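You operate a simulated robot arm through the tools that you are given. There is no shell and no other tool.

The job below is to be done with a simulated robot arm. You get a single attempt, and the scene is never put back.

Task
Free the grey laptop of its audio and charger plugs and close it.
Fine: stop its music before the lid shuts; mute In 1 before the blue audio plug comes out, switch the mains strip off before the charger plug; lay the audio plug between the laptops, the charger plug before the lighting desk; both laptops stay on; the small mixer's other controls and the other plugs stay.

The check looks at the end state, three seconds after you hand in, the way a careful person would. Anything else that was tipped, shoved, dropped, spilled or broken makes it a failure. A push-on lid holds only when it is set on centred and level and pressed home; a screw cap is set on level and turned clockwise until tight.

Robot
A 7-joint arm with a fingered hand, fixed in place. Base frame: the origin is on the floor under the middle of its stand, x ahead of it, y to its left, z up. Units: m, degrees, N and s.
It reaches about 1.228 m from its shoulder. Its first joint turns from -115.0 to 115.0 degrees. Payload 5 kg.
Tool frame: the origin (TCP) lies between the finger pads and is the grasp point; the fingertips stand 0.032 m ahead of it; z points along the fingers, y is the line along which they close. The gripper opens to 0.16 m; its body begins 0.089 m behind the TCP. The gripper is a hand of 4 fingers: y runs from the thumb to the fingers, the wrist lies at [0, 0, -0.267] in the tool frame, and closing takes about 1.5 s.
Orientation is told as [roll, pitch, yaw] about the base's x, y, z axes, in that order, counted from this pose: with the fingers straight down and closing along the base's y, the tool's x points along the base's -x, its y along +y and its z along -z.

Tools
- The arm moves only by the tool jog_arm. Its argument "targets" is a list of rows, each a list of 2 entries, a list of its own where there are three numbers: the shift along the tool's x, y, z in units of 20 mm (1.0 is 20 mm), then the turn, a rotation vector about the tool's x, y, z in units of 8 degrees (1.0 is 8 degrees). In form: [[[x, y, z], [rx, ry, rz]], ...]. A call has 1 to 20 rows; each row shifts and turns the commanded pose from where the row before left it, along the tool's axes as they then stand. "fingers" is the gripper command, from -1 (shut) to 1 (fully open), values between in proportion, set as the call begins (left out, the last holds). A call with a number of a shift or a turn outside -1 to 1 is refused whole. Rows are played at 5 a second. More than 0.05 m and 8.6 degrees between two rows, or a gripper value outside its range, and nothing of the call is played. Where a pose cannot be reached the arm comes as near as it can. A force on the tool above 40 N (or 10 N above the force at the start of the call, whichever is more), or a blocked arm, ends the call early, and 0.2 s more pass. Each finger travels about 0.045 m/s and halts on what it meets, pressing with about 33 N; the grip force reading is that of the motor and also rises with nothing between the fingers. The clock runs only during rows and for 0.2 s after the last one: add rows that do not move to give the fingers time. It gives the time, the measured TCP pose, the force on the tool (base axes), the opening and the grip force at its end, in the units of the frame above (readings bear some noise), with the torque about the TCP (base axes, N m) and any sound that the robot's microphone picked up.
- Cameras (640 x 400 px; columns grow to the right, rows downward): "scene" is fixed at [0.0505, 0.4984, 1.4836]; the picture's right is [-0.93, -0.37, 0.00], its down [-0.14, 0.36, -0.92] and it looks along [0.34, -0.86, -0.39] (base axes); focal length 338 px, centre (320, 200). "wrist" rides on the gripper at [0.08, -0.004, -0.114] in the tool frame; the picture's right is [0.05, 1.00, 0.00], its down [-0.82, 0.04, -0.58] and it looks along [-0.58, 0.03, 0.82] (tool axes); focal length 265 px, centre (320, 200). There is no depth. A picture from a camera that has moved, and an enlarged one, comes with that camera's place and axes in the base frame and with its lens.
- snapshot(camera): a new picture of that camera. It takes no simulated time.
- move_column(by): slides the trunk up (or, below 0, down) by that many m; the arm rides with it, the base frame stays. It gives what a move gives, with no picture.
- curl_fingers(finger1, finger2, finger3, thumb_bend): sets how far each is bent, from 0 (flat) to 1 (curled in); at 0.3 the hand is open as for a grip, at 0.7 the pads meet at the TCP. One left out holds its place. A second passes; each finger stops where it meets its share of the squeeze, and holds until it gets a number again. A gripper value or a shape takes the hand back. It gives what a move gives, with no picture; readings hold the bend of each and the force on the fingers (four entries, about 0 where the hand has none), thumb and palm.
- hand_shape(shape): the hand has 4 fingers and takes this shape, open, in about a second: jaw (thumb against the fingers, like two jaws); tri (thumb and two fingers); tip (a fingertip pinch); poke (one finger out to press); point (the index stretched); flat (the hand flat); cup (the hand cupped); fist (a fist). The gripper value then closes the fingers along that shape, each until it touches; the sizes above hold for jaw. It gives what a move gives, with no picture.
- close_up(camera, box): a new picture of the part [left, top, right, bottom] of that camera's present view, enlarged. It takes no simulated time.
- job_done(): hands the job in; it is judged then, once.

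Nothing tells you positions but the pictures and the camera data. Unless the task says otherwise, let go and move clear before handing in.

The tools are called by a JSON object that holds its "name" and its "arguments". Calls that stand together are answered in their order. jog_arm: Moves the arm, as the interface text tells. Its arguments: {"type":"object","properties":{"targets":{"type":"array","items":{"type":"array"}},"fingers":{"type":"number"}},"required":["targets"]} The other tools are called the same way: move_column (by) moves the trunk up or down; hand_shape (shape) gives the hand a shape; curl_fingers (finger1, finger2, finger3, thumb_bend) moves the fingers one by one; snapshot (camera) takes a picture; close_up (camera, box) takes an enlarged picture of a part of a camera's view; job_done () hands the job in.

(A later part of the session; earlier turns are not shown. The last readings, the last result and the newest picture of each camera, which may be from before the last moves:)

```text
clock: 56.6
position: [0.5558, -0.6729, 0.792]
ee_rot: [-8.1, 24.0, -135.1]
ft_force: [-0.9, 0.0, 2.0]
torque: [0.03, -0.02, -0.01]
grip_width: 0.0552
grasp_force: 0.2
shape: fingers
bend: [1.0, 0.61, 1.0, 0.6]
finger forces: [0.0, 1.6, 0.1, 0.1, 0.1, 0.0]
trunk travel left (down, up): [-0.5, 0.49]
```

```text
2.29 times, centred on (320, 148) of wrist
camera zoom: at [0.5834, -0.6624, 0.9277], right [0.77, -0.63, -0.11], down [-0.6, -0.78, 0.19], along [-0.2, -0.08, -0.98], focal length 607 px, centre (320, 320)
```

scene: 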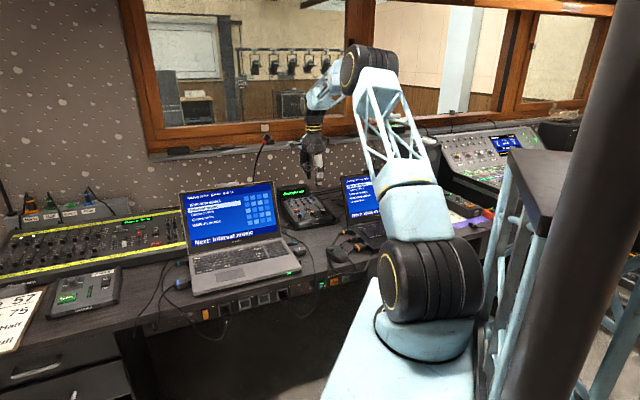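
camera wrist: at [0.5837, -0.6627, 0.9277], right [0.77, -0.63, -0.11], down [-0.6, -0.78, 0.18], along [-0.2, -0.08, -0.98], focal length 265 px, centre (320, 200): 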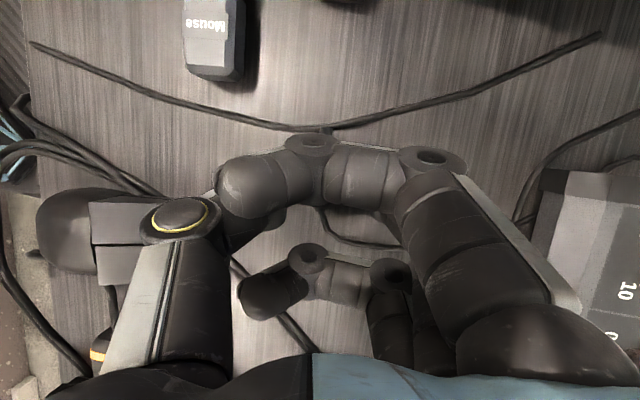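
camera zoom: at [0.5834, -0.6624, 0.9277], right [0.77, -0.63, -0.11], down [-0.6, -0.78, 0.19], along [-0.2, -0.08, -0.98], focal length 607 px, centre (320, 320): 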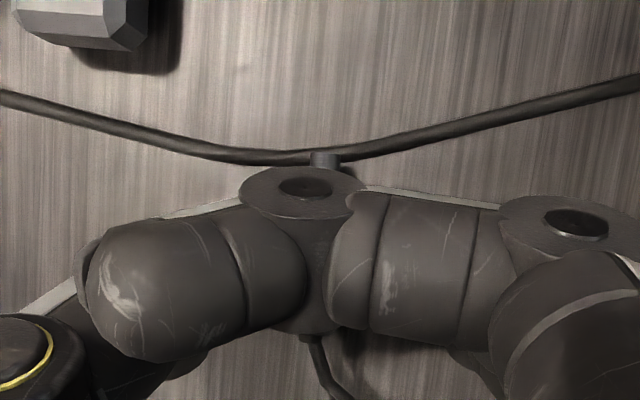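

The plug lies on the desk. I'll shift the finger slightly off it, open a bit more, and rise clear.

{"name": "jog_arm", "arguments": {"targets": [[[0.03, 0.2, -0.07], [0, 0, 0]], [[0, 0, 0], [0, 0, 0]]]}}

{"name": "curl_fingers", "arguments": {"finger2": 0.56, "thumb_bend": 0.58}}

{"name": "jog_arm", "arguments": {"targets": [[[0.2, -0.06, -0.45], [0, 0, 0]], [[0.2, -0.06, -0.45], [0, 0, 0]], [[0.41, -0.13, -0.9], [0, 0, 0]], [[0.41, -0.13, -0.9], [0, 0, 0]], [[0.41, -0.13, -0.9], [0, 0, 0]], [[0.41, -0.13, -0.9], [0, 0, 0]], [[0.41, -0.13, -0.9], [0, 0, 0]], [[0, 0, 0], [0, 0, 0]]]}}

{"name": "snapshot", "arguments": {"camera": "scene"}}

{"name": "close_up", "arguments": {"camera": "scene", "box": [270, 200, 350, 260]}}

{"name": "snapshot", "arguments": {"camera": "wrist"}}

```text
clock: 57.2
position: [0.5586, -0.6762, 0.7927]
ee_rot: [-8.0, 24.0, -135.0]
ft_force: [0.1, 0.3, 0.8]
torque: [-0.04, 0.01, 0.0]
grip_width: 0.0554
grasp_force: 0.1
shape: fingers
bend: [1.0, 0.6, 1.0, 0.6]
finger forces: [0.1, 0.0, 0.0, 0.0, 0.0, 0.0]
trunk travel left (down, up): [-0.5, 0.49]
```

```text
clock: 58.2
position: [0.559, -0.6777, 0.7937]
ee_rot: [-8.0, 24.0, -135.0]
ft_force: [0.4, 0.5, 3.4]
torque: [-0.04, -0.13, 0.03]
grip_width: 0.057
grasp_force: 1.8
shape: fingers
bend: [1.0, 0.57, 1.0, 0.57]
finger forces: [0.0, 4.1, 0.0, 0.0, 0.0, 0.1]
trunk travel left (down, up): [-0.5, 0.49]
```

```text
clock: 60.0
position: [0.5588, -0.6766, 0.9118]
ee_rot: [-8.0, 24.0, -135.0]
ft_force: [0.7, -0.2, -0.2]
torque: [-0.01, 0.02, 0.04]
grip_width: 0.0572
grasp_force: 0.1
shape: fingers
bend: [1.0, 0.56, 1.0, 0.57]
finger forces: [0.0, 0.1, 0.0, 0.0, 0.1, 0.1]
trunk travel left (down, up): [-0.5, 0.49]
```

```text
taken
```

scene: 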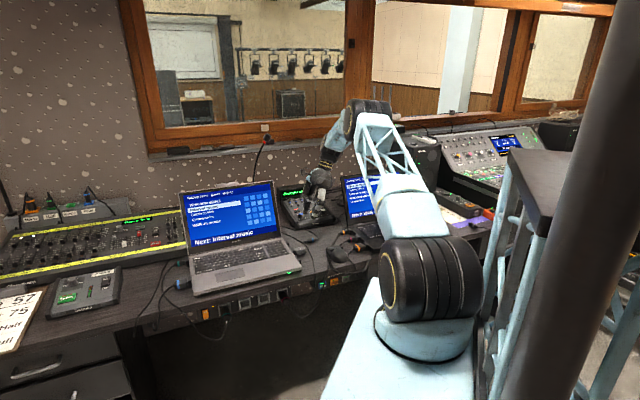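

```text
6.67 times, centred on (310, 230) of scene
camera zoom: at [0.0505, 0.4984, 1.4836], right [-0.93, -0.37, 0.0], down [-0.14, 0.36, -0.92], along [0.34, -0.86, -0.39], focal length 2251 px, centre (387, 0)
```

zoom: 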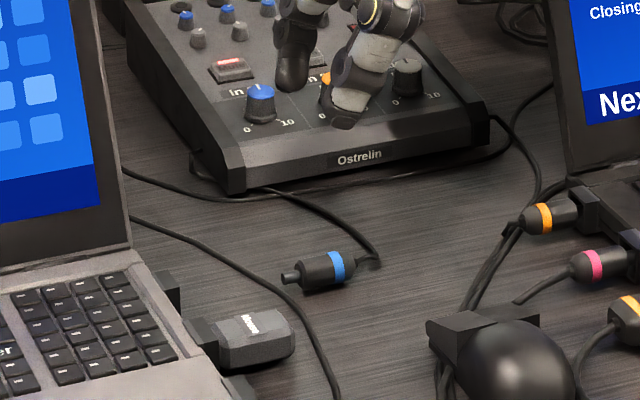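

```text
taken
camera wrist: at [0.5871, -0.6652, 1.0493], right [0.77, -0.63, -0.11], down [-0.6, -0.78, 0.18], along [-0.2, -0.08, -0.98], focal length 265 px, centre (320, 200)
```

wrist: 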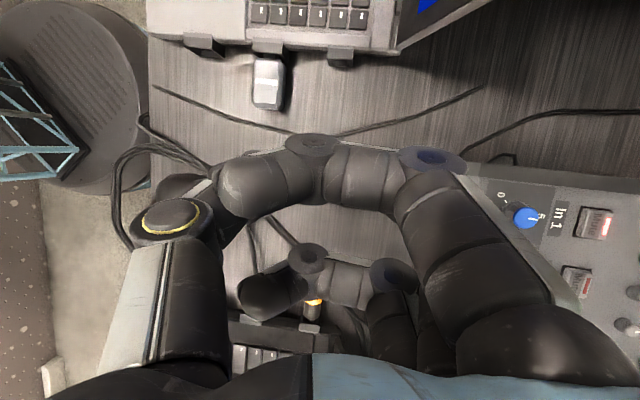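

The audio plug lies free between the laptops and the mixer's Mute lamp is still lit. Next is the mains rocker: I'll rise, straighten the hand and move into free air in front of the grey laptop.

{"name": "jog_arm", "arguments": {"targets": [[[0.41, -0.13, -0.9], [0, 0, 0]], [[0.41, -0.13, -0.9], [0, 0, 0]], [[0.41, -0.13, -0.9], [0, 0, 0]], [[0.41, -0.13, -0.9], [0, 0, 0]], [[0.41, -0.13, -0.9], [0, 0, 0]], [[0, 0, 0], [-1, 0, 0]], [[0, 0, 0], [0, -1, 0]], [[0, 0, 0], [0, -1, 0]], [[0, 0, 0], [0, -1, 0]], [[0.5, -1, -0.2], [0, 0, 0]], [[0.5, -1, -0.2], [0, 0, 0]], [[1, -1, -0.2], [0, 0, 0]], [[1, -1, -0.2], [0, 0, 0]], [[1, -1, -0.2], [0, 0, 0]], [[1, -1, -0.2], [0, 0, 0]], [[1, -1, -0.2], [0, 0, 0]], [[1, -1, -0.2], [0, 0, 0]], [[1, -1, -0.2], [0, 0, 0]], [[1, -1, -0.2], [0, 0, 0]], [[0, 0, 0], [0, 0, 0]]]}}

{"name": "jog_arm", "arguments": {"targets": [[[0, 0, 0], [0, 0, -1]], [[0, 0, 0], [0, 0, -1]], [[0, 0, 0], [0, 0, -1]], [[0, 0, 0], [0, 0, -1]], [[0, 0, 0], [0, 0, -1]], [[0, 0, 0], [0, 0, -1]], [[0, 0, 0], [0, 0, -1]], [[0, 0, 0], [0, 0, -1]], [[0, 0, 0], [0, 0, -1]], [[0, 0, 0], [0, 0, -1]], [[0, 0, 0], [0, 0, -1]], [[0, 0, 0], [0, 0, -1]], [[0, 0, 0], [0, 0, -1]], [[0, 0, 0], [0, 0, -1]], [[0, 0, 0], [0, 0, -1]], [[0, 0, 0], [0, 0, -1]], [[0, 0, 0], [0, 0, -0.875]], [[0, 0, 0], [0, 0, 0]]]}}

```text
clock: 64.2
position: [0.5448, -0.4061, 1.0523]
ee_rot: [0.0, 0.0, -135.0]
ft_force: [0.1, -0.3, -0.1]
torque: [-0.02, -0.05, -0.02]
grip_width: 0.0571
grasp_force: 0.0
shape: fingers
bend: [1.0, 0.56, 1.0, 0.57]
finger forces: [0.0, 0.1, 0.0, 0.0, 0.0, 0.1]
trunk travel left (down, up): [-0.5, 0.49]
```

```text
clock: 68.0
position: [0.5452, -0.407, 1.0522]
ee_rot: [0.1, 0.1, 0.1]
ft_force: [-0.7, 0.0, -0.6]
torque: [0.01, -0.02, 0.03]
grip_width: 0.0572
grasp_force: 0.0
shape: fingers
bend: [1.0, 0.56, 1.0, 0.57]
finger forces: [0.1, 0.0, 0.0, 0.1, 0.0, 0.0]
trunk travel left (down, up): [-0.5, 0.49]
```

Yaw is back at zero without trouble. I'll move across in front of the desk to face the rocker and finish the turn to +45°, then shape the hand with only the thumb stretched.

{"name": "jog_arm", "arguments": {"targets": [[[-0.13, 1, 0.3], [0, 0, 0]], [[-0.13, 1, 0.3], [0, 0, 0]], [[-0.13, 1, 0.3], [0, 0, 0]], [[-0.13, 1, 0.3], [0, 0, 0]], [[-0.13, 1, 0.3], [0, 0, 0]], [[-0.13, 1, 0.3], [0, 0, 0]], [[-0.13, 1, 0.3], [0, 0, 0]], [[-0.13, 1, 0.3], [0, 0, 0]], [[-0.13, 1, 0.3], [0, 0, 0]], [[-0.13, 1, 0.3], [0, 0, 0]], [[-0.13, 1, 0.3], [0, 0, 0]], [[-0.13, 1, 0.3], [0, 0, 0]], [[-0.13, 1, 0.3], [0, 0, 0]], [[-0.13, 1, 0.3], [0, 0, 0]], [[-0.13, 1, 0.3], [0, 0, 0]], [[-0.13, 1, 0.3], [0, 0, 0]], [[-0.13, 1, 0.3], [0, 0, 0]], [[-0.13, 1, 0.3], [0, 0, 0]], [[0, 0, 0], [0, 0, 0]]]}}

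{"name": "jog_arm", "arguments": {"targets": [[[0, 0, 0], [0, 0, -1]], [[0, 0, 0], [0, 0, -1]], [[0, 0, 0], [0, 0, -1]], [[0, 0, 0], [0, 0, -1]], [[0, 0, 0], [0, 0, -1]], [[0, 0, 0], [0, 0, -0.625]], [[0, 0, 0], [0, 0, 0]]]}}

{"name": "curl_fingers", "arguments": {"finger1": 1, "finger2": 1, "finger3": 1, "thumb_bend": 0.2}}

{"name": "snapshot", "arguments": {"camera": "wrist"}}

{"name": "snapshot", "arguments": {"camera": "scene"}}

```text
clock: 72.0
position: [0.5907, -0.047, 0.9449]
ee_rot: [0.0, -0.1, 0.0]
ft_force: [0.0, 0.8, 0.3]
torque: [0.01, 0.0, 0.0]
grip_width: 0.0571
grasp_force: 0.0
shape: fingers
bend: [1.0, 0.56, 1.0, 0.57]
finger forces: [0.0, 0.1, 0.0, 0.0, 0.1, 0.0]
trunk travel left (down, up): [-0.5, 0.49]
```

```text
clock: 73.6
position: [0.5926, -0.0464, 0.9436]
ee_rot: [0.0, 0.0, 45.1]
ft_force: [-0.7, -0.4, -0.6]
torque: [0.01, -0.02, 0.04]
grip_width: 0.0569
grasp_force: 0.1
shape: fingers
bend: [1.0, 0.56, 1.0, 0.57]
finger forces: [0.0, 0.1, 0.0, 0.1, 0.1, 0.0]
trunk travel left (down, up): [-0.5, 0.49]
```

```text
clock: 74.6
position: [0.5921, -0.0465, 0.9454]
ee_rot: [0.0, 0.0, 45.1]
ft_force: [-0.9, 0.1, 0.0]
torque: [0.01, -0.02, -0.04]
grip_width: 0.0832
grasp_force: 0.0
shape: fingers
bend: [1.0, 1.0, 1.0, 0.2]
finger forces: [0.0, 0.1, 0.1, 0.1, 0.0, 0.1]
trunk travel left (down, up): [-0.5, 0.49]
```

```text
taken
camera wrist: at [0.5386, -0.1062, 1.0591], right [-0.74, 0.67, 0.0], down [0.55, 0.61, 0.58], along [0.39, 0.43, -0.82], focal length 265 px, centre (320, 200)
```

wrist: 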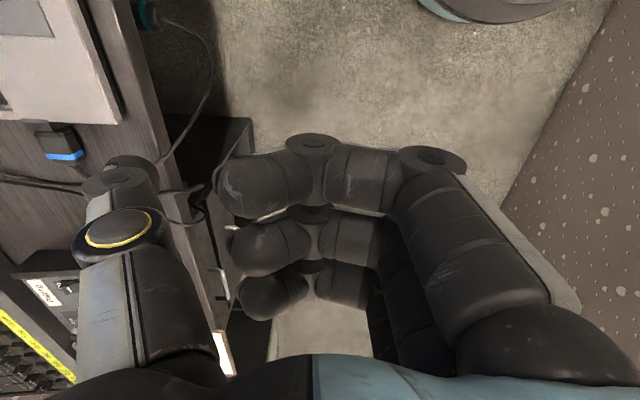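

```text
taken
```

scene: 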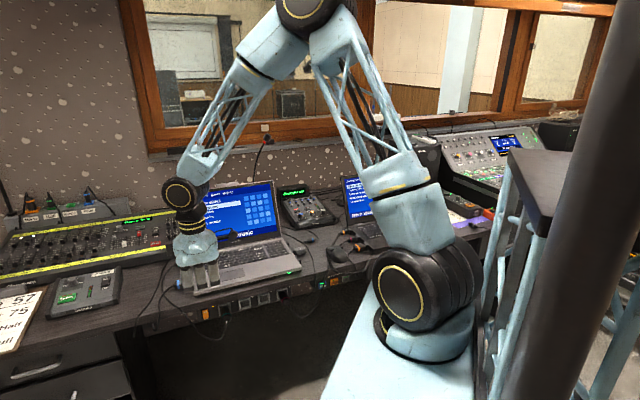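

The teal mains plug and the desk's edge show at the left of the wrist view. I'll zoom to locate the desk's front face.

{"name": "close_up", "arguments": {"camera": "wrist", "box": [0, 0, 256, 160]}}

{"name": "close_up", "arguments": {"camera": "scene", "box": [190, 280, 270, 340]}}

{"name": "close_up", "arguments": {"camera": "scene", "box": [140, 200, 260, 320]}}

```text
2.50 times, centred on (128, 80) of wrist
camera zoom: at [0.5386, -0.1062, 1.0591], right [-0.74, 0.67, 0.0], down [0.55, 0.61, 0.58], along [0.39, 0.43, -0.82], focal length 664 px, centre (800, 500)
```

zoom: 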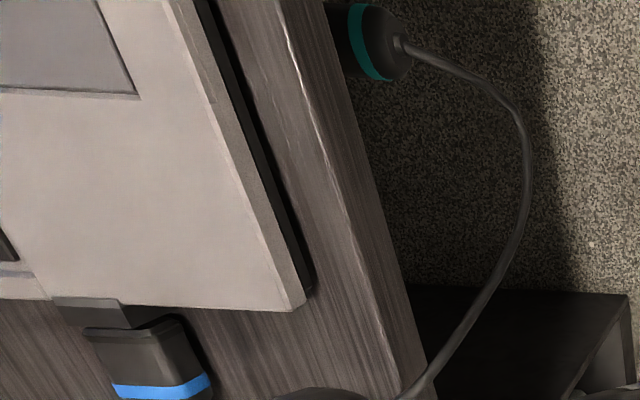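

```text
6.67 times, centred on (230, 310) of scene
camera zoom: at [0.0505, 0.4984, 1.4836], right [-0.93, -0.37, 0.0], down [-0.14, 0.36, -0.92], along [0.34, -0.86, -0.39], focal length 2251 px, centre (920, -533)
```

zoom: 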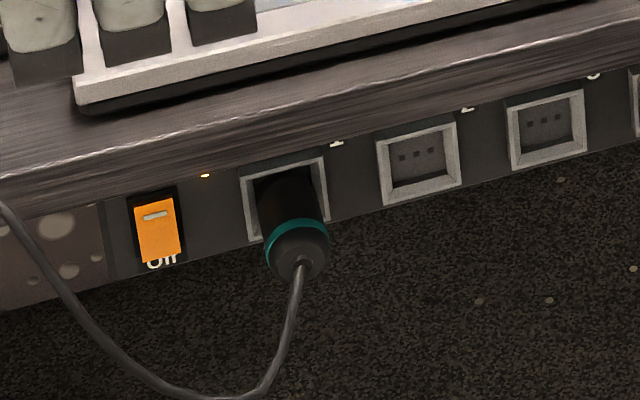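

```text
3.33 times, centred on (200, 260) of scene
camera zoom: at [0.0505, 0.4984, 1.4836], right [-0.93, -0.37, 0.0], down [-0.14, 0.36, -0.92], along [0.34, -0.86, -0.39], focal length 1126 px, centre (720, 0)
```

zoom: 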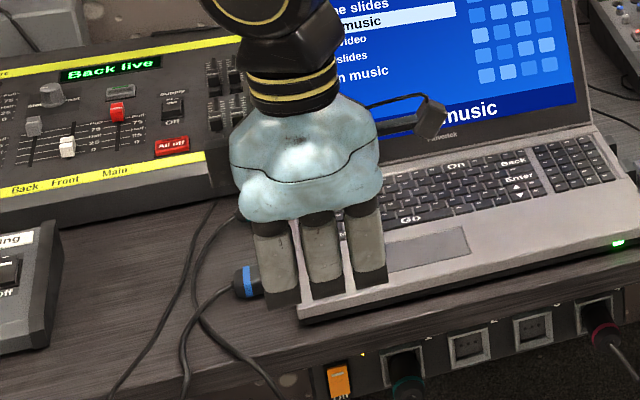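

The strip turns out to be recessed a few centimetres under the desk's overhang (rocker roughly v 0.70, z 0.65). I'll stretch the thumb further, then lower the hand in front of the desk edge so the thumb comes level with the rocker.

{"name": "curl_fingers", "arguments": {"thumb_bend": 0.1}}

{"name": "jog_arm", "arguments": {"targets": [[[0, 0, 1], [0, 0, 0]], [[0, 0, 1], [0, 0, 0]], [[0, 0, 1], [0, 0, 0]], [[0, 0, 1], [0, 0, 0]], [[0, 0, 1], [0, 0, 0]], [[0, 0, 1], [0, 0, 0]], [[0, 0, 1], [0, 0, 0]], [[0, 0, 1], [0, 0, 0]], [[0, 0, 1], [0, 0, 0]], [[0, 0, 1], [0, 0, 0]], [[0, 0, 1], [0, 0, 0]], [[0, 0, 1], [0, 0, 0]], [[0, 0, 0], [0, 0, 0]]]}}

{"name": "snapshot", "arguments": {"camera": "wrist"}}

{"name": "snapshot", "arguments": {"camera": "scene"}}

{"name": "close_up", "arguments": {"camera": "scene", "box": [170, 230, 290, 350]}}

```text
clock: 75.6
position: [0.5923, -0.0463, 0.9448]
ee_rot: [0.0, -0.1, 45.0]
ft_force: [0.4, -1.0, 0.0]
torque: [0.0, 0.02, -0.02]
grip_width: 0.0853
grasp_force: 0.0
shape: fingers
bend: [1.0, 1.0, 1.0, 0.1]
finger forces: [0.0, 0.0, 0.0, 0.0, 0.1, 0.0]
trunk travel left (down, up): [-0.5, 0.49]
```

```text
clock: 78.4
position: [0.5919, -0.0461, 0.7036]
ee_rot: [0.0, 0.1, 45.1]
ft_force: [-0.4, 0.1, -0.2]
torque: [-0.03, 0.01, -0.01]
grip_width: 0.0854
grasp_force: 0.0
shape: fingers
bend: [1.0, 1.0, 1.0, 0.1]
finger forces: [0.0, 0.0, 0.0, 0.1, 0.0, 0.1]
trunk travel left (down, up): [-0.5, 0.49]
```

```text
taken
camera wrist: at [0.5383, -0.1059, 0.8182], right [-0.74, 0.67, 0.0], down [0.55, 0.61, 0.58], along [0.39, 0.43, -0.82], focal length 265 px, centre (320, 200)
```

wrist: 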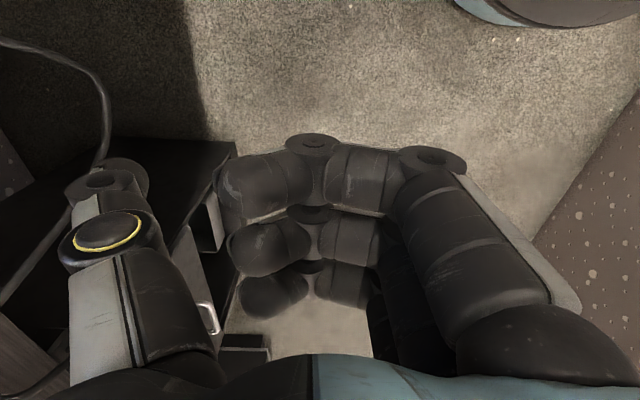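

```text
taken
```

scene: 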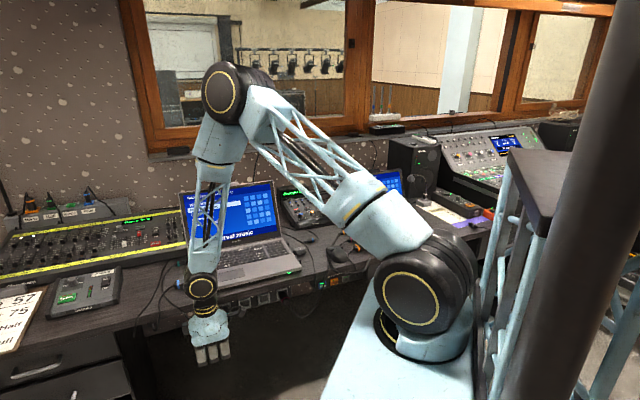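

```text
3.33 times, centred on (230, 290) of scene
camera zoom: at [0.0505, 0.4984, 1.4836], right [-0.93, -0.37, 0.0], down [-0.14, 0.36, -0.92], along [0.34, -0.86, -0.39], focal length 1126 px, centre (620, -100)
```

zoom: 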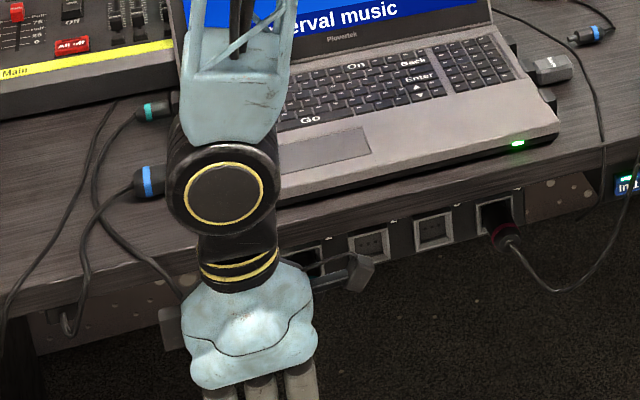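

The hand hides the rocker from the scene camera. I'll back off a little to the right and tilt the wrist camera toward the strip so I can measure the rocker properly.

{"name": "jog_arm", "arguments": {"targets": [[[0.86, 0.5, -1], [0, 0, 0]], [[0.86, 0.5, -1], [0, 0, 0]], [[0.86, 0.5, -1], [0, 0, 0]], [[0.86, 0.5, -1], [0, 0, 0]], [[0.86, 0.5, -1], [0, 0, 0]], [[0, 0, 0], [1, 0, 0]], [[0, 0, 0], [1, 0, 0]], [[0, 0, 0], [1, 0, 0]], [[0, 0, 0], [1, 0, 0]], [[0, 0, 0], [1, 0, 0]], [[0, 0, 0], [1, 0, 0]], [[0, 0, 0], [0, 0, 0]]]}}

{"name": "snapshot", "arguments": {"camera": "wrist"}}

{"name": "close_up", "arguments": {"camera": "scene", "box": [170, 250, 330, 350]}}

```text
clock: 81.2
position: [0.4589, -0.2212, 0.798]
ee_rot: [-48.2, 0.0, 24.7]
ft_force: [0.1, -0.5, 0.2]
torque: [0.07, 0.01, -0.01]
grip_width: 0.0854
grasp_force: 0.0
shape: fingers
bend: [1.0, 1.0, 1.0, 0.1]
finger forces: [0.1, 0.0, 0.0, 0.0, 0.0, 0.1]
out of reach, approached as far as the arm can: row 9, 10
trunk travel left (down, up): [-0.5, 0.49]
stopped in row 12: the arm was blocked; the commanded pose is now the measured one
```

```text
taken
camera wrist: at [0.3523, -0.181, 0.8779], right [-0.33, 0.58, -0.74], down [0.55, 0.76, 0.35], along [0.77, -0.29, -0.57], focal length 265 px, centre (320, 200)
```

wrist: 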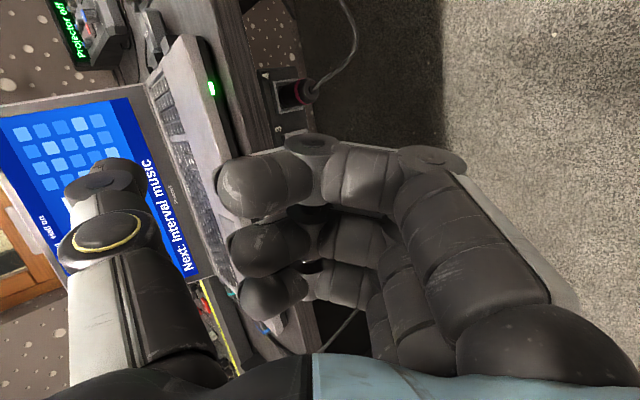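

```text
4.00 times, centred on (250, 300) of scene
camera zoom: at [0.0505, 0.4984, 1.4836], right [-0.93, -0.37, 0.0], down [-0.14, 0.36, -0.92], along [0.34, -0.86, -0.39], focal length 1351 px, centre (600, -200)
```

zoom: 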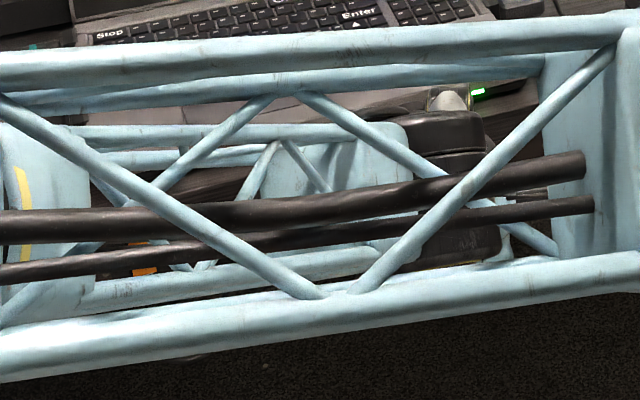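

The arm reported being blocked and its elbow seems to have swung in front of the scene camera. I'll look at the whole scene before moving again.

{"name": "snapshot", "arguments": {"camera": "scene"}}

{"name": "close_up", "arguments": {"camera": "wrist", "box": [200, 0, 400, 125]}}

```text
taken
```

scene: 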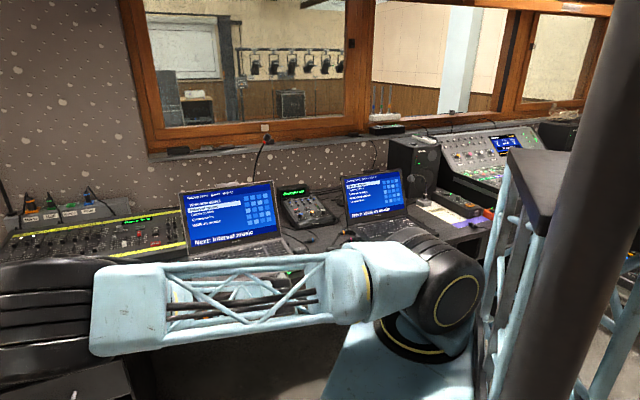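

```text
3.20 times, centred on (300, 62) of wrist
camera zoom: at [0.3523, -0.181, 0.8779], right [-0.33, 0.58, -0.74], down [0.55, 0.76, 0.35], along [0.77, -0.29, -0.57], focal length 849 px, centre (384, 640)
```

zoom: 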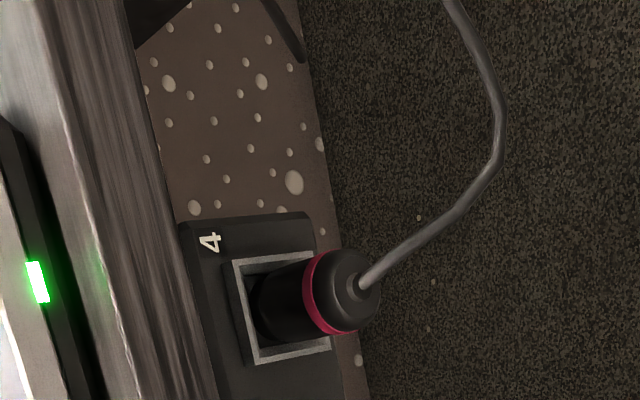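

The elbow has swung out to the left in front of the desk, but nothing on the desk looks touched. I'll raise the hand and undo the tilt step by step, watching where the elbow goes.

{"name": "jog_arm", "arguments": {"targets": [[[0, -0.37, -0.33], [0, 0, 0]], [[0, -0.74, -0.67], [0, 0, 0]], [[0, -0.74, -0.67], [0, 0, 0]], [[0, -0.74, -0.67], [0, 0, 0]], [[0, 0, 0], [0, 0, 0]]]}}

{"name": "snapshot", "arguments": {"camera": "scene"}}

```text
clock: 82.4
position: [0.4841, -0.2236, 0.8595]
ee_rot: [-48.0, 0.0, 24.8]
ft_force: [0.4, -0.3, -0.7]
torque: [-0.02, 0.0, -0.04]
grip_width: 0.0854
grasp_force: 0.1
shape: fingers
bend: [1.0, 1.0, 1.0, 0.1]
finger forces: [0.0, 0.0, 0.0, 0.1, 0.0, 0.0]
out of reach, approached as far as the arm can: row 1, 2, 3, 4
trunk travel left (down, up): [-0.5, 0.49]
```

```text
taken
```

scene: 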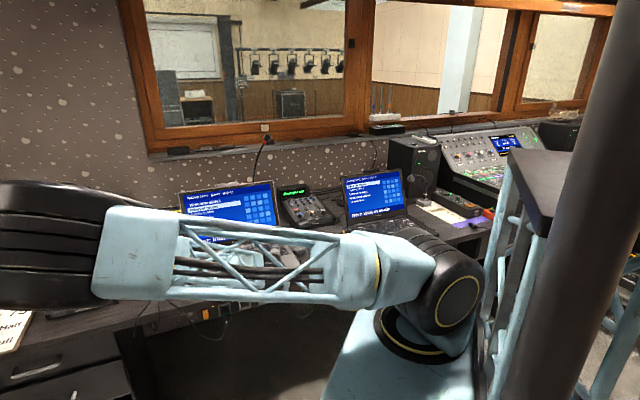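

It's rising and responding. I'll continue untilting the hand while raising it.

{"name": "jog_arm", "arguments": {"targets": [[[0, -0.3, -0.4], [-1, 0, 0]], [[0, -0.3, -0.4], [-1, 0, 0]], [[0, -0.3, -0.5], [-1, 0, 0]], [[0, -0.2, -0.6], [-1, 0, 0]], [[0, -0.1, -0.6], [-1, 0, 0]], [[0, 0, -0.6], [-1, 0, 0]], [[0, 0, 0], [0, 0, 0]]]}}

{"name": "snapshot", "arguments": {"camera": "scene"}}

{"name": "snapshot", "arguments": {"camera": "wrist"}}

```text
clock: 84.2
position: [0.5302, 0.0412, 0.9269]
ee_rot: [0.0, 0.2, 57.2]
ft_force: [-0.8, 0.0, 1.7]
torque: [-0.02, 0.02, -0.01]
grip_width: 0.0856
grasp_force: 0.1
shape: fingers
bend: [1.0, 1.0, 1.0, 0.1]
finger forces: [0.1, 0.1, 0.0, 0.1, 0.0, 0.0]
trunk travel left (down, up): [-0.5, 0.49]
stopped in row 7: the arm was blocked; the commanded pose is now the measured one
```

```text
taken
```

scene: 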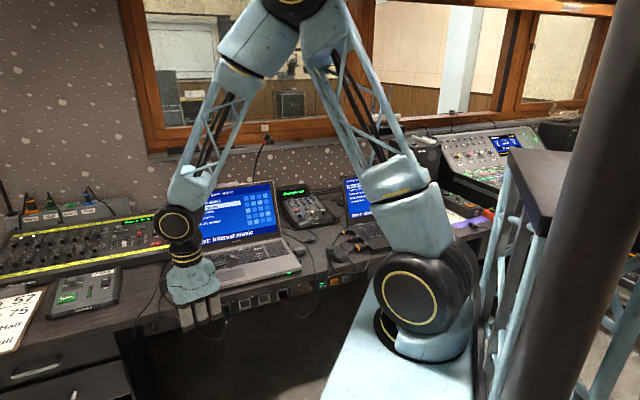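

```text
taken
camera wrist: at [0.4916, -0.028, 1.0416], right [-0.87, 0.5, 0.0], down [0.41, 0.71, 0.58], along [0.29, 0.5, -0.82], focal length 265 px, centre (320, 200)
```

wrist: 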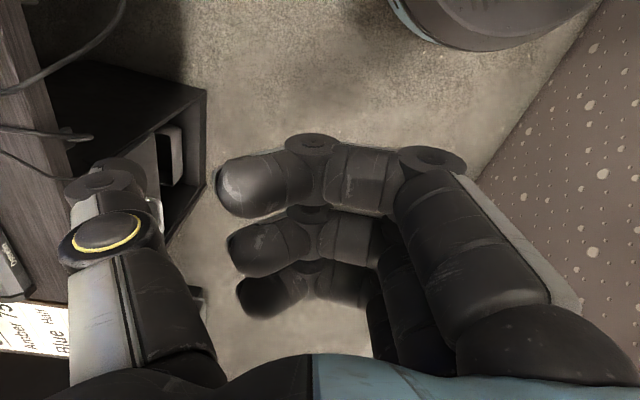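

The arm is back in its normal elbow-up posture and everything on the desk looks unchanged. The strip face works out at v ≈ 0.72, z ≈ 0.64. I'll correct the yaw, move in front of the rocker keeping the hand nearly upright, and tilt only 20° this time.

{"name": "jog_arm", "arguments": {"targets": [[[0, 0, 0], [0, 0, 1]], [[0, 0, 0], [0, 0, 0.52]], [[0, 0, 0], [0, 0, 0]]]}}

{"name": "jog_arm", "arguments": {"targets": [[[0.1, -0.9, 0.5], [0, 0, 0]], [[0.1, -0.9, 0.5], [0, 0, 0]], [[0.1, -0.9, 0.5], [0, 0, 0]], [[0.1, -0.9, 0.5], [0, 0, 0]], [[0.1, -0.9, 0.5], [0, 0, 0]], [[0.1, -0.9, 0.5], [0, 0, 0]], [[0, 0, 1], [0, 0, 0]], [[0, 0, 1], [0, 0, 0]], [[0, 0, 1], [0, 0, 0]], [[0, 0, 0], [1, 0, 0]], [[0, 0, 0], [1, 0, 0]], [[0, 0, 0], [0.5, 0, 0]], [[0, 0, 0], [0, 0, 0]]]}}

{"name": "snapshot", "arguments": {"camera": "scene"}}

{"name": "snapshot", "arguments": {"camera": "wrist"}}

```text
clock: 85.0
position: [0.5313, 0.0415, 0.9261]
ee_rot: [-0.2, 0.1, 44.9]
ft_force: [0.8, -0.6, 0.3]
torque: [0.01, 0.0, 0.0]
grip_width: 0.0853
grasp_force: 0.0
shape: fingers
bend: [1.0, 1.0, 1.0, 0.1]
finger forces: [0.0, 0.1, 0.1, 0.0, 0.1, 0.0]
trunk travel left (down, up): [-0.5, 0.49]
```

```text
clock: 88.0
position: [0.5914, -0.0976, 0.8072]
ee_rot: [-20.0, -0.1, 39.4]
ft_force: [0.8, -1.2, 0.3]
torque: [0.05, -0.02, 0.04]
grip_width: 0.0853
grasp_force: 0.1
shape: fingers
bend: [1.0, 1.0, 1.0, 0.1]
finger forces: [0.0, 0.1, 0.1, 0.1, 0.0, 0.0]
trunk travel left (down, up): [-0.5, 0.49]
stopped in row 13: the arm was blocked; the commanded pose is now the measured one
```

```text
taken
```

scene: 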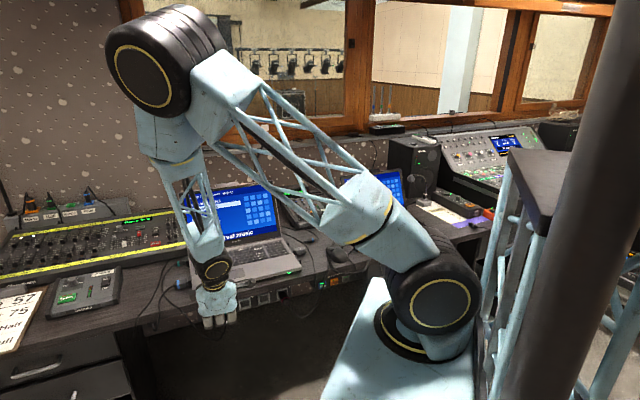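

```text
taken
camera wrist: at [0.5084, -0.1206, 0.9166], right [-0.64, 0.69, -0.34], down [0.48, 0.7, 0.53], along [0.61, 0.17, -0.78], focal length 265 px, centre (320, 200)
```

wrist: 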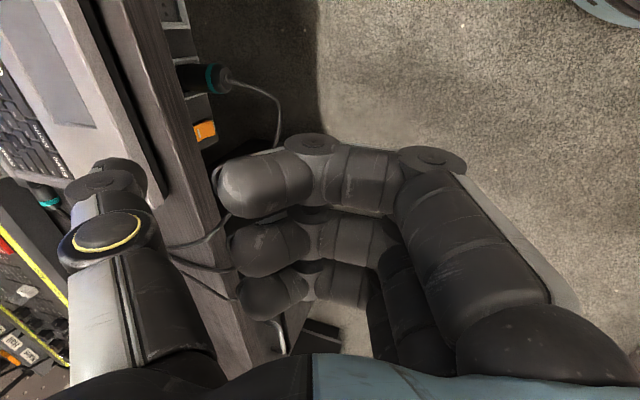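

The orange rocker is now visible in the wrist view just past the desk edge. I'll zoom in to measure it before continuing.

{"name": "close_up", "arguments": {"camera": "wrist", "box": [150, 40, 300, 160]}}

{"name": "close_up", "arguments": {"camera": "scene", "box": [180, 250, 280, 340]}}

```text
3.33 times, centred on (225, 100) of wrist
camera zoom: at [0.5084, -0.1206, 0.9166], right [-0.64, 0.69, -0.34], down [0.48, 0.7, 0.53], along [0.61, 0.17, -0.78], focal length 885 px, centre (637, 533)
```

zoom: 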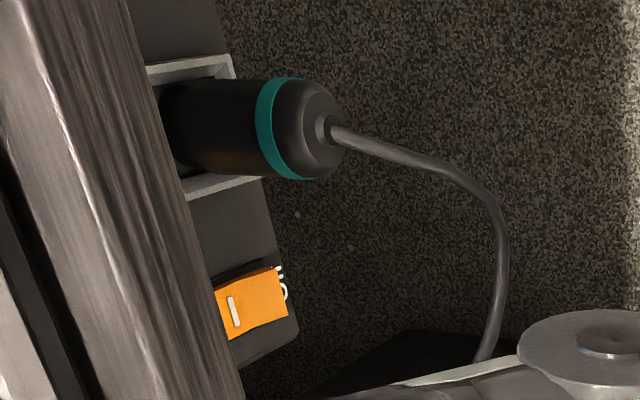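

```text
4.44 times, centred on (230, 295) of scene
camera zoom: at [0.0505, 0.4984, 1.4836], right [-0.93, -0.37, 0.0], down [-0.14, 0.36, -0.92], along [0.34, -0.86, -0.39], focal length 1501 px, centre (720, -222)
```

zoom: 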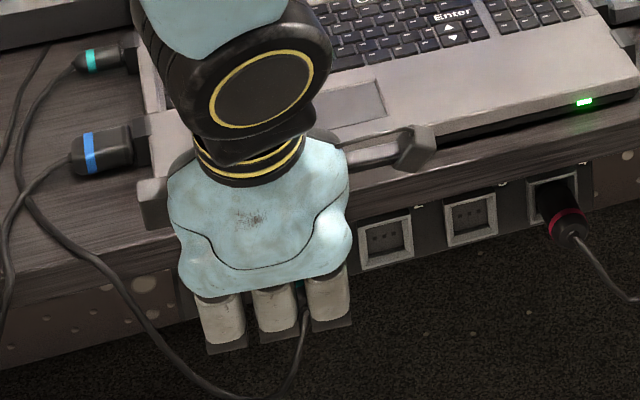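

The rocker spans z 0.622–0.658 at v ≈ 0.717, u ≈ 0.389, with "Off" at the bottom. Tilting makes the elbow swing, so I'll go back to an upright hand and use a fully stretched thumb instead.

{"name": "jog_arm", "arguments": {"targets": [[[0, 0.3, 0], [-0.5, 0, 0]], [[0, 0.3, 0], [-0.5, 0, 0]], [[0, 0.3, 0], [-0.5, 0, 0]], [[0, 0.3, 0], [-0.5, 0, 0]], [[0, 0.3, 0], [-0.5, 0, 0]], [[0, 0, 0], [0, 0, 0]], [[0, 0, 0], [0, 0, -0.35]], [[0, 0, 0], [0, 0, -0.35]], [[0, 0, 0], [0, 0, 0]], [[0, 0, 0], [0, 0, 0]]]}}

{"name": "curl_fingers", "arguments": {"thumb_bend": 0}}

{"name": "snapshot", "arguments": {"camera": "scene"}}

{"name": "snapshot", "arguments": {"camera": "wrist"}}

```text
clock: 90.2
position: [0.5738, -0.071, 0.8012]
ee_rot: [-0.2, 0.1, 45.3]
ft_force: [0.0, 0.3, 1.3]
torque: [-0.01, 0.01, -0.02]
grip_width: 0.0853
grasp_force: 0.1
shape: fingers
bend: [1.0, 1.0, 1.0, 0.1]
finger forces: [0.0, 0.0, 0.0, 0.0, 0.1, 0.1]
trunk travel left (down, up): [-0.5, 0.49]
```

```text
clock: 91.2
position: [0.5746, -0.0707, 0.801]
ee_rot: [-0.1, 0.1, 45.3]
ft_force: [0.2, -0.1, 0.1]
torque: [0.04, 0.01, 0.0]
grip_width: 0.0872
grasp_force: 0.1
shape: fingers
bend: [1.0, 1.0, 1.0, 0.0]
finger forces: [0.0, 0.0, 0.0, 0.0, 0.0, 0.1]
trunk travel left (down, up): [-0.5, 0.49]
```

```text
taken
```

scene: 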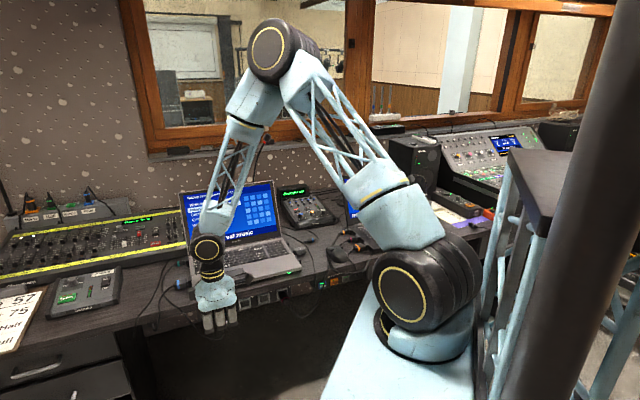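

```text
taken
camera wrist: at [0.5213, -0.1307, 0.916], right [-0.75, 0.67, 0.0], down [0.54, 0.61, 0.58], along [0.39, 0.43, -0.82], focal length 265 px, centre (320, 200)
```

wrist: 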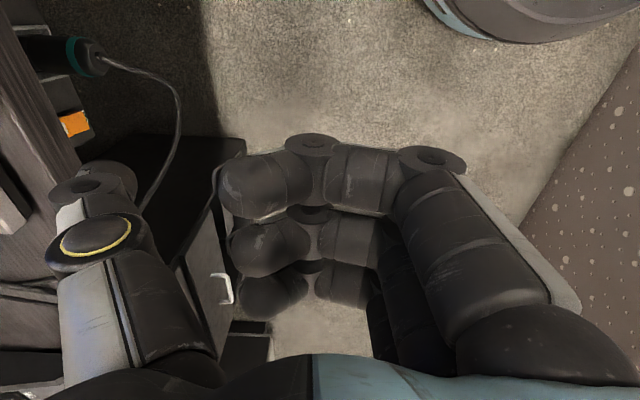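

Now the upright hand sees both the rocker and the thumb. I'll zoom in to find the thumb tip relative to the rocker.

{"name": "close_up", "arguments": {"camera": "wrist", "box": [20, 60, 180, 280]}}

{"name": "close_up", "arguments": {"camera": "scene", "box": [170, 250, 270, 340]}}

```text
1.82 times, centred on (100, 170) of wrist
camera zoom: at [0.5213, -0.1307, 0.916], right [-0.75, 0.67, 0.0], down [0.54, 0.61, 0.58], along [0.39, 0.43, -0.82], focal length 483 px, centre (720, 254)
```

zoom: 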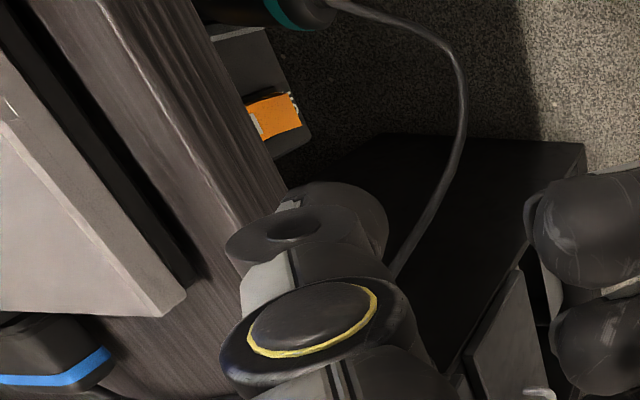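

```text
4.44 times, centred on (220, 295) of scene
camera zoom: at [0.0505, 0.4984, 1.4836], right [-0.93, -0.37, 0.0], down [-0.14, 0.36, -0.92], along [0.34, -0.86, -0.39], focal length 1501 px, centre (764, -222)
```

zoom: 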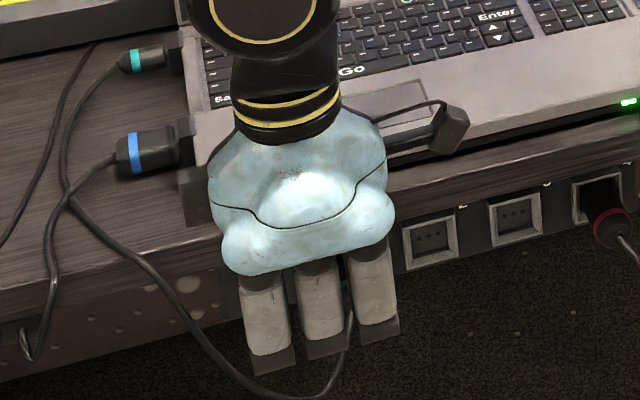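

The stretched thumb's tip lies about 11 cm in front of the grasp point, so with the 7 cm desk overhang I need about 24° of tilt. I'll shift left to the rocker's line and tilt very gradually this time.

{"name": "jog_arm", "arguments": {"targets": [[[-0.55, 0, 0], [0, 0, 0]], [[-0.55, 0, 0], [0, 0, 0]], [[-0.55, 0, 0], [0, 0, 0]], [[0, 0, 0], [0.25, 0, 0]], [[0, 0, 0], [0.25, 0, 0]], [[0, 0, 0], [0.25, 0, 0]], [[0, 0, 0], [0.25, 0, 0]], [[0, 0, 0], [0.25, 0, 0]], [[0, 0, 0], [0.25, 0, 0]], [[0, 0, 0], [0.25, 0, 0]], [[0, 0, 0], [0.25, 0, 0]], [[0, 0, 0], [0.25, 0, 0]], [[0, 0, 0], [0.25, 0, 0]], [[0, 0, 0], [0.25, 0, 0]], [[0, 0, 0], [0.25, 0, 0]], [[0, 0, 0], [0, 0, 0]], [[0, 0, 0], [0, 0, 0]]]}}

{"name": "snapshot", "arguments": {"camera": "scene"}}

{"name": "snapshot", "arguments": {"camera": "wrist"}}

```text
clock: 94.8
position: [0.5974, -0.0473, 0.8019]
ee_rot: [-24.2, 0.1, 45.2]
ft_force: [-0.4, -0.6, 0.0]
torque: [0.02, 0.01, 0.01]
grip_width: 0.0872
grasp_force: 0.1
shape: fingers
bend: [1.0, 1.0, 1.0, 0.0]
finger forces: [0.0, 0.0, 0.1, 0.1, 0.0, 0.0]
trunk travel left (down, up): [-0.5, 0.49]
```

```text
taken
```

scene: 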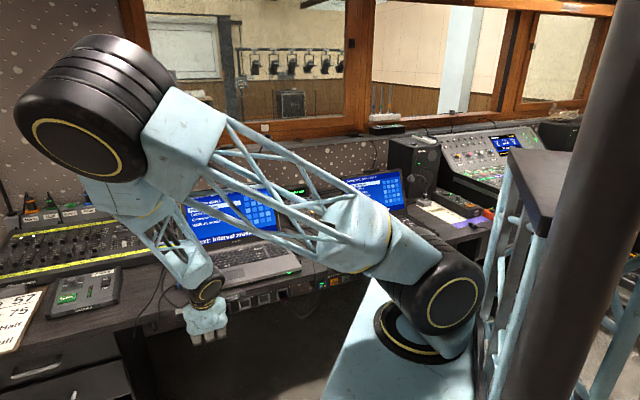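

```text
taken
camera wrist: at [0.5111, -0.0745, 0.9075], right [-0.68, 0.6, -0.41], down [0.38, 0.77, 0.51], along [0.62, 0.19, -0.76], focal length 265 px, centre (320, 200)
```

wrist: 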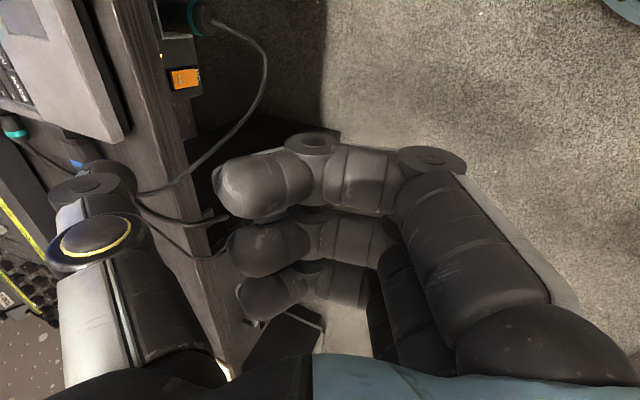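

The slow tilt worked cleanly. Now I'll lower the hand in front of the desk edge to bring the thumb level with the rocker, in two parts.

{"name": "jog_arm", "arguments": {"targets": [[[0, 0.22, 0.48], [0, 0, 0]], [[0, 0.22, 0.48], [0, 0, 0]], [[0, 0.22, 0.48], [0, 0, 0]], [[0, 0.22, 0.48], [0, 0, 0]], [[0, 0.22, 0.48], [0, 0, 0]], [[0, 0.22, 0.48], [0, 0, 0]], [[0, 0.22, 0.48], [0, 0, 0]], [[0, 0.22, 0.48], [0, 0, 0]], [[0, 0.22, 0.48], [0, 0, 0]], [[0, 0.22, 0.48], [0, 0, 0]], [[0, 0, 0], [0, 0, 0]], [[0, 0, 0], [0, 0, 0]]]}}

{"name": "snapshot", "arguments": {"camera": "scene"}}

{"name": "snapshot", "arguments": {"camera": "wrist"}}

```text
clock: 97.4
position: [0.5963, -0.0483, 0.6961]
ee_rot: [-24.2, 0.1, 45.3]
ft_force: [0.4, 0.0, 0.0]
torque: [0.0, 0.03, 0.01]
grip_width: 0.0872
grasp_force: 0.1
shape: fingers
bend: [1.0, 1.0, 1.0, 0.0]
finger forces: [0.0, 0.0, 0.1, 0.0, 0.0, 0.0]
trunk travel left (down, up): [-0.5, 0.49]
```

```text
taken
```

scene: 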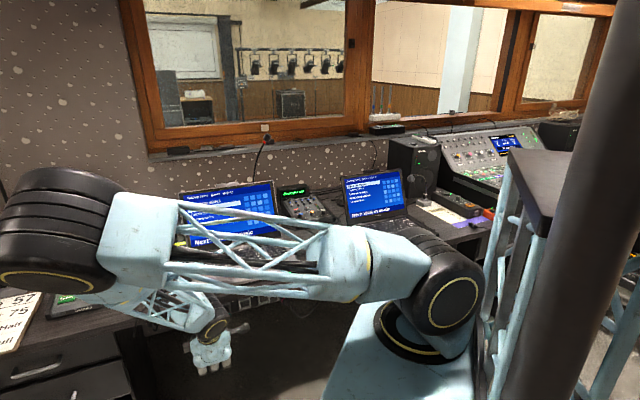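

```text
taken
camera wrist: at [0.5104, -0.0745, 0.8021], right [-0.68, 0.6, -0.41], down [0.38, 0.77, 0.51], along [0.62, 0.19, -0.76], focal length 265 px, centre (320, 200)
```

wrist: 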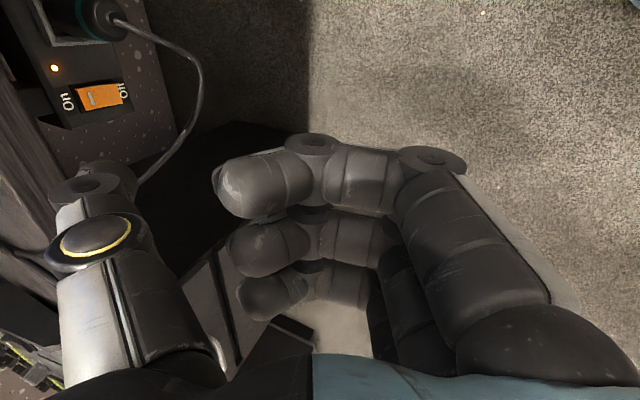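

Now I can see the rocker clearly, with "On" toward the desk top and "Off" at the bottom, lamp lit. I'll zoom in to check the thumb tip against it.

{"name": "close_up", "arguments": {"camera": "wrist", "box": [0, 20, 240, 280]}}

{"name": "close_up", "arguments": {"camera": "scene", "box": [140, 280, 300, 390]}}

```text
1.54 times, centred on (120, 150) of wrist
camera zoom: at [0.5104, -0.0745, 0.8021], right [-0.68, 0.6, -0.41], down [0.38, 0.77, 0.51], along [0.62, 0.19, -0.76], focal length 408 px, centre (628, 277)
```

zoom: 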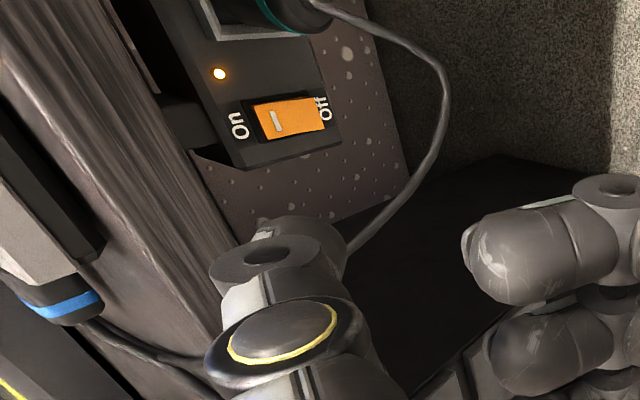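

```text
3.64 times, centred on (220, 335) of scene
camera zoom: at [0.0505, 0.4984, 1.4836], right [-0.93, -0.37, 0.0], down [-0.14, 0.36, -0.92], along [0.34, -0.86, -0.39], focal length 1228 px, centre (684, -291)
```

zoom: 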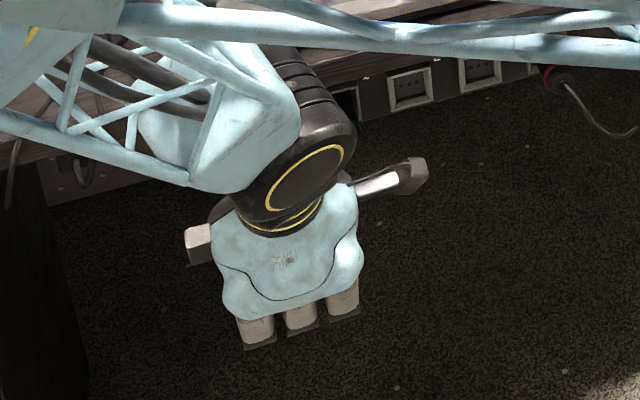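

The thumb tip's place agrees with my estimate. I'll lower another 10 cm to bring it level with the rocker's Off end.

{"name": "jog_arm", "arguments": {"targets": [[[0, 0.217, 0.482], [0, 0, 0]], [[0, 0.217, 0.482], [0, 0, 0]], [[0, 0.217, 0.482], [0, 0, 0]], [[0, 0.217, 0.482], [0, 0, 0]], [[0, 0.217, 0.482], [0, 0, 0]], [[0, 0.217, 0.482], [0, 0, 0]], [[0, 0.217, 0.482], [0, 0, 0]], [[0, 0.217, 0.482], [0, 0, 0]], [[0, 0.217, 0.482], [0, 0, 0]], [[0, 0.217, 0.482], [0, 0, 0]], [[0, 0, 0], [0, 0, 0]], [[0, 0, 0], [0, 0, 0]]]}}

{"name": "snapshot", "arguments": {"camera": "scene"}}

{"name": "snapshot", "arguments": {"camera": "wrist"}}

```text
clock: 100.0
position: [0.5979, -0.047, 0.59]
ee_rot: [-24.2, 0.2, 45.3]
ft_force: [0.2, 0.2, -0.9]
torque: [0.0, 0.01, 0.03]
grip_width: 0.0875
grasp_force: 0.1
shape: fingers
bend: [1.0, 1.0, 1.0, 0.0]
finger forces: [0.0, 0.0, 0.0, 0.1, 0.0, 0.1]
trunk travel left (down, up): [-0.5, 0.49]
```

```text
taken
```

scene: 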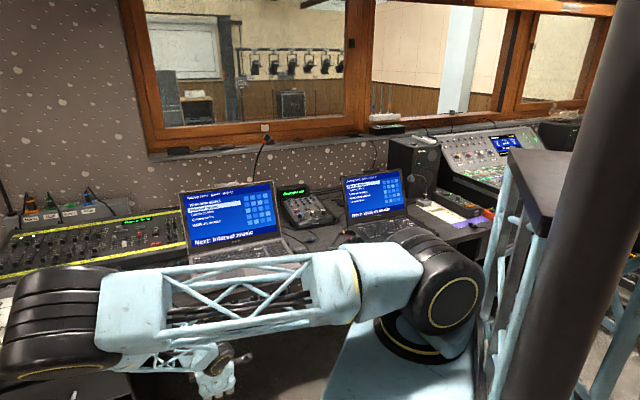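

```text
taken
camera wrist: at [0.5105, -0.0735, 0.6972], right [-0.68, 0.6, -0.41], down [0.38, 0.77, 0.51], along [0.62, 0.19, -0.76], focal length 265 px, centre (320, 200)
```

wrist: 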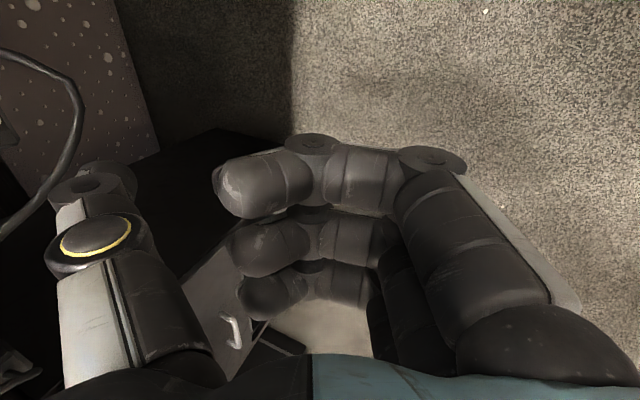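

The charger cable droops just in front of the rocker, so I'll pass the thumb above it: up 5 cm, forward under the desk's overhang, and then down to the Off end.

{"name": "jog_arm", "arguments": {"targets": [[[0, -0.34, -0.76], [0, 0, 0]], [[0, -0.34, -0.76], [0, 0, 0]], [[0, -0.34, -0.76], [0, 0, 0]], [[0, -0.61, 0.27], [0, 0, 0]], [[0, -0.61, 0.27], [0, 0, 0]], [[0, -0.61, 0.27], [0, 0, 0]], [[0, -0.61, 0.27], [0, 0, 0]], [[0, -0.61, 0.27], [0, 0, 0]], [[0, -0.61, 0.27], [0, 0, 0]], [[0, -0.61, 0.27], [0, 0, 0]], [[0, 0, 0], [0, 0, 0]]]}}

{"name": "snapshot", "arguments": {"camera": "wrist"}}

{"name": "snapshot", "arguments": {"camera": "scene"}}

```text
clock: 102.4
position: [0.6656, -0.1123, 0.6404]
ee_rot: [-24.2, 0.0, 45.4]
ft_force: [-0.1, 0.1, -0.1]
torque: [0.04, 0.03, 0.01]
grip_width: 0.0873
grasp_force: 0.0
shape: fingers
bend: [1.0, 1.0, 1.0, 0.0]
finger forces: [0.0, 0.1, 0.1, 0.1, 0.0, 0.0]
trunk travel left (down, up): [-0.5, 0.49]
```

```text
taken
camera wrist: at [0.5775, -0.1399, 0.7473], right [-0.68, 0.6, -0.41], down [0.38, 0.77, 0.51], along [0.62, 0.19, -0.76], focal length 265 px, centre (320, 200)
```

wrist: 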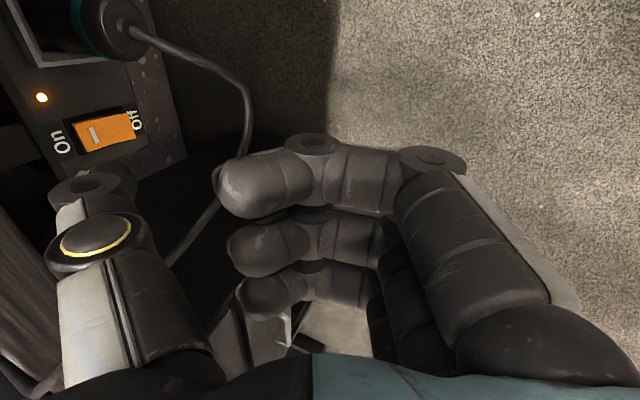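

```text
taken
```

scene: 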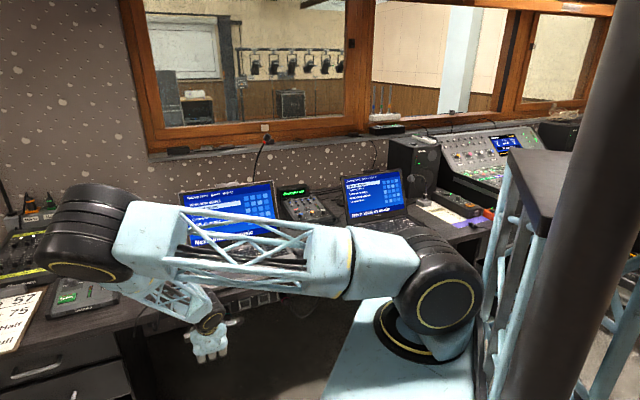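

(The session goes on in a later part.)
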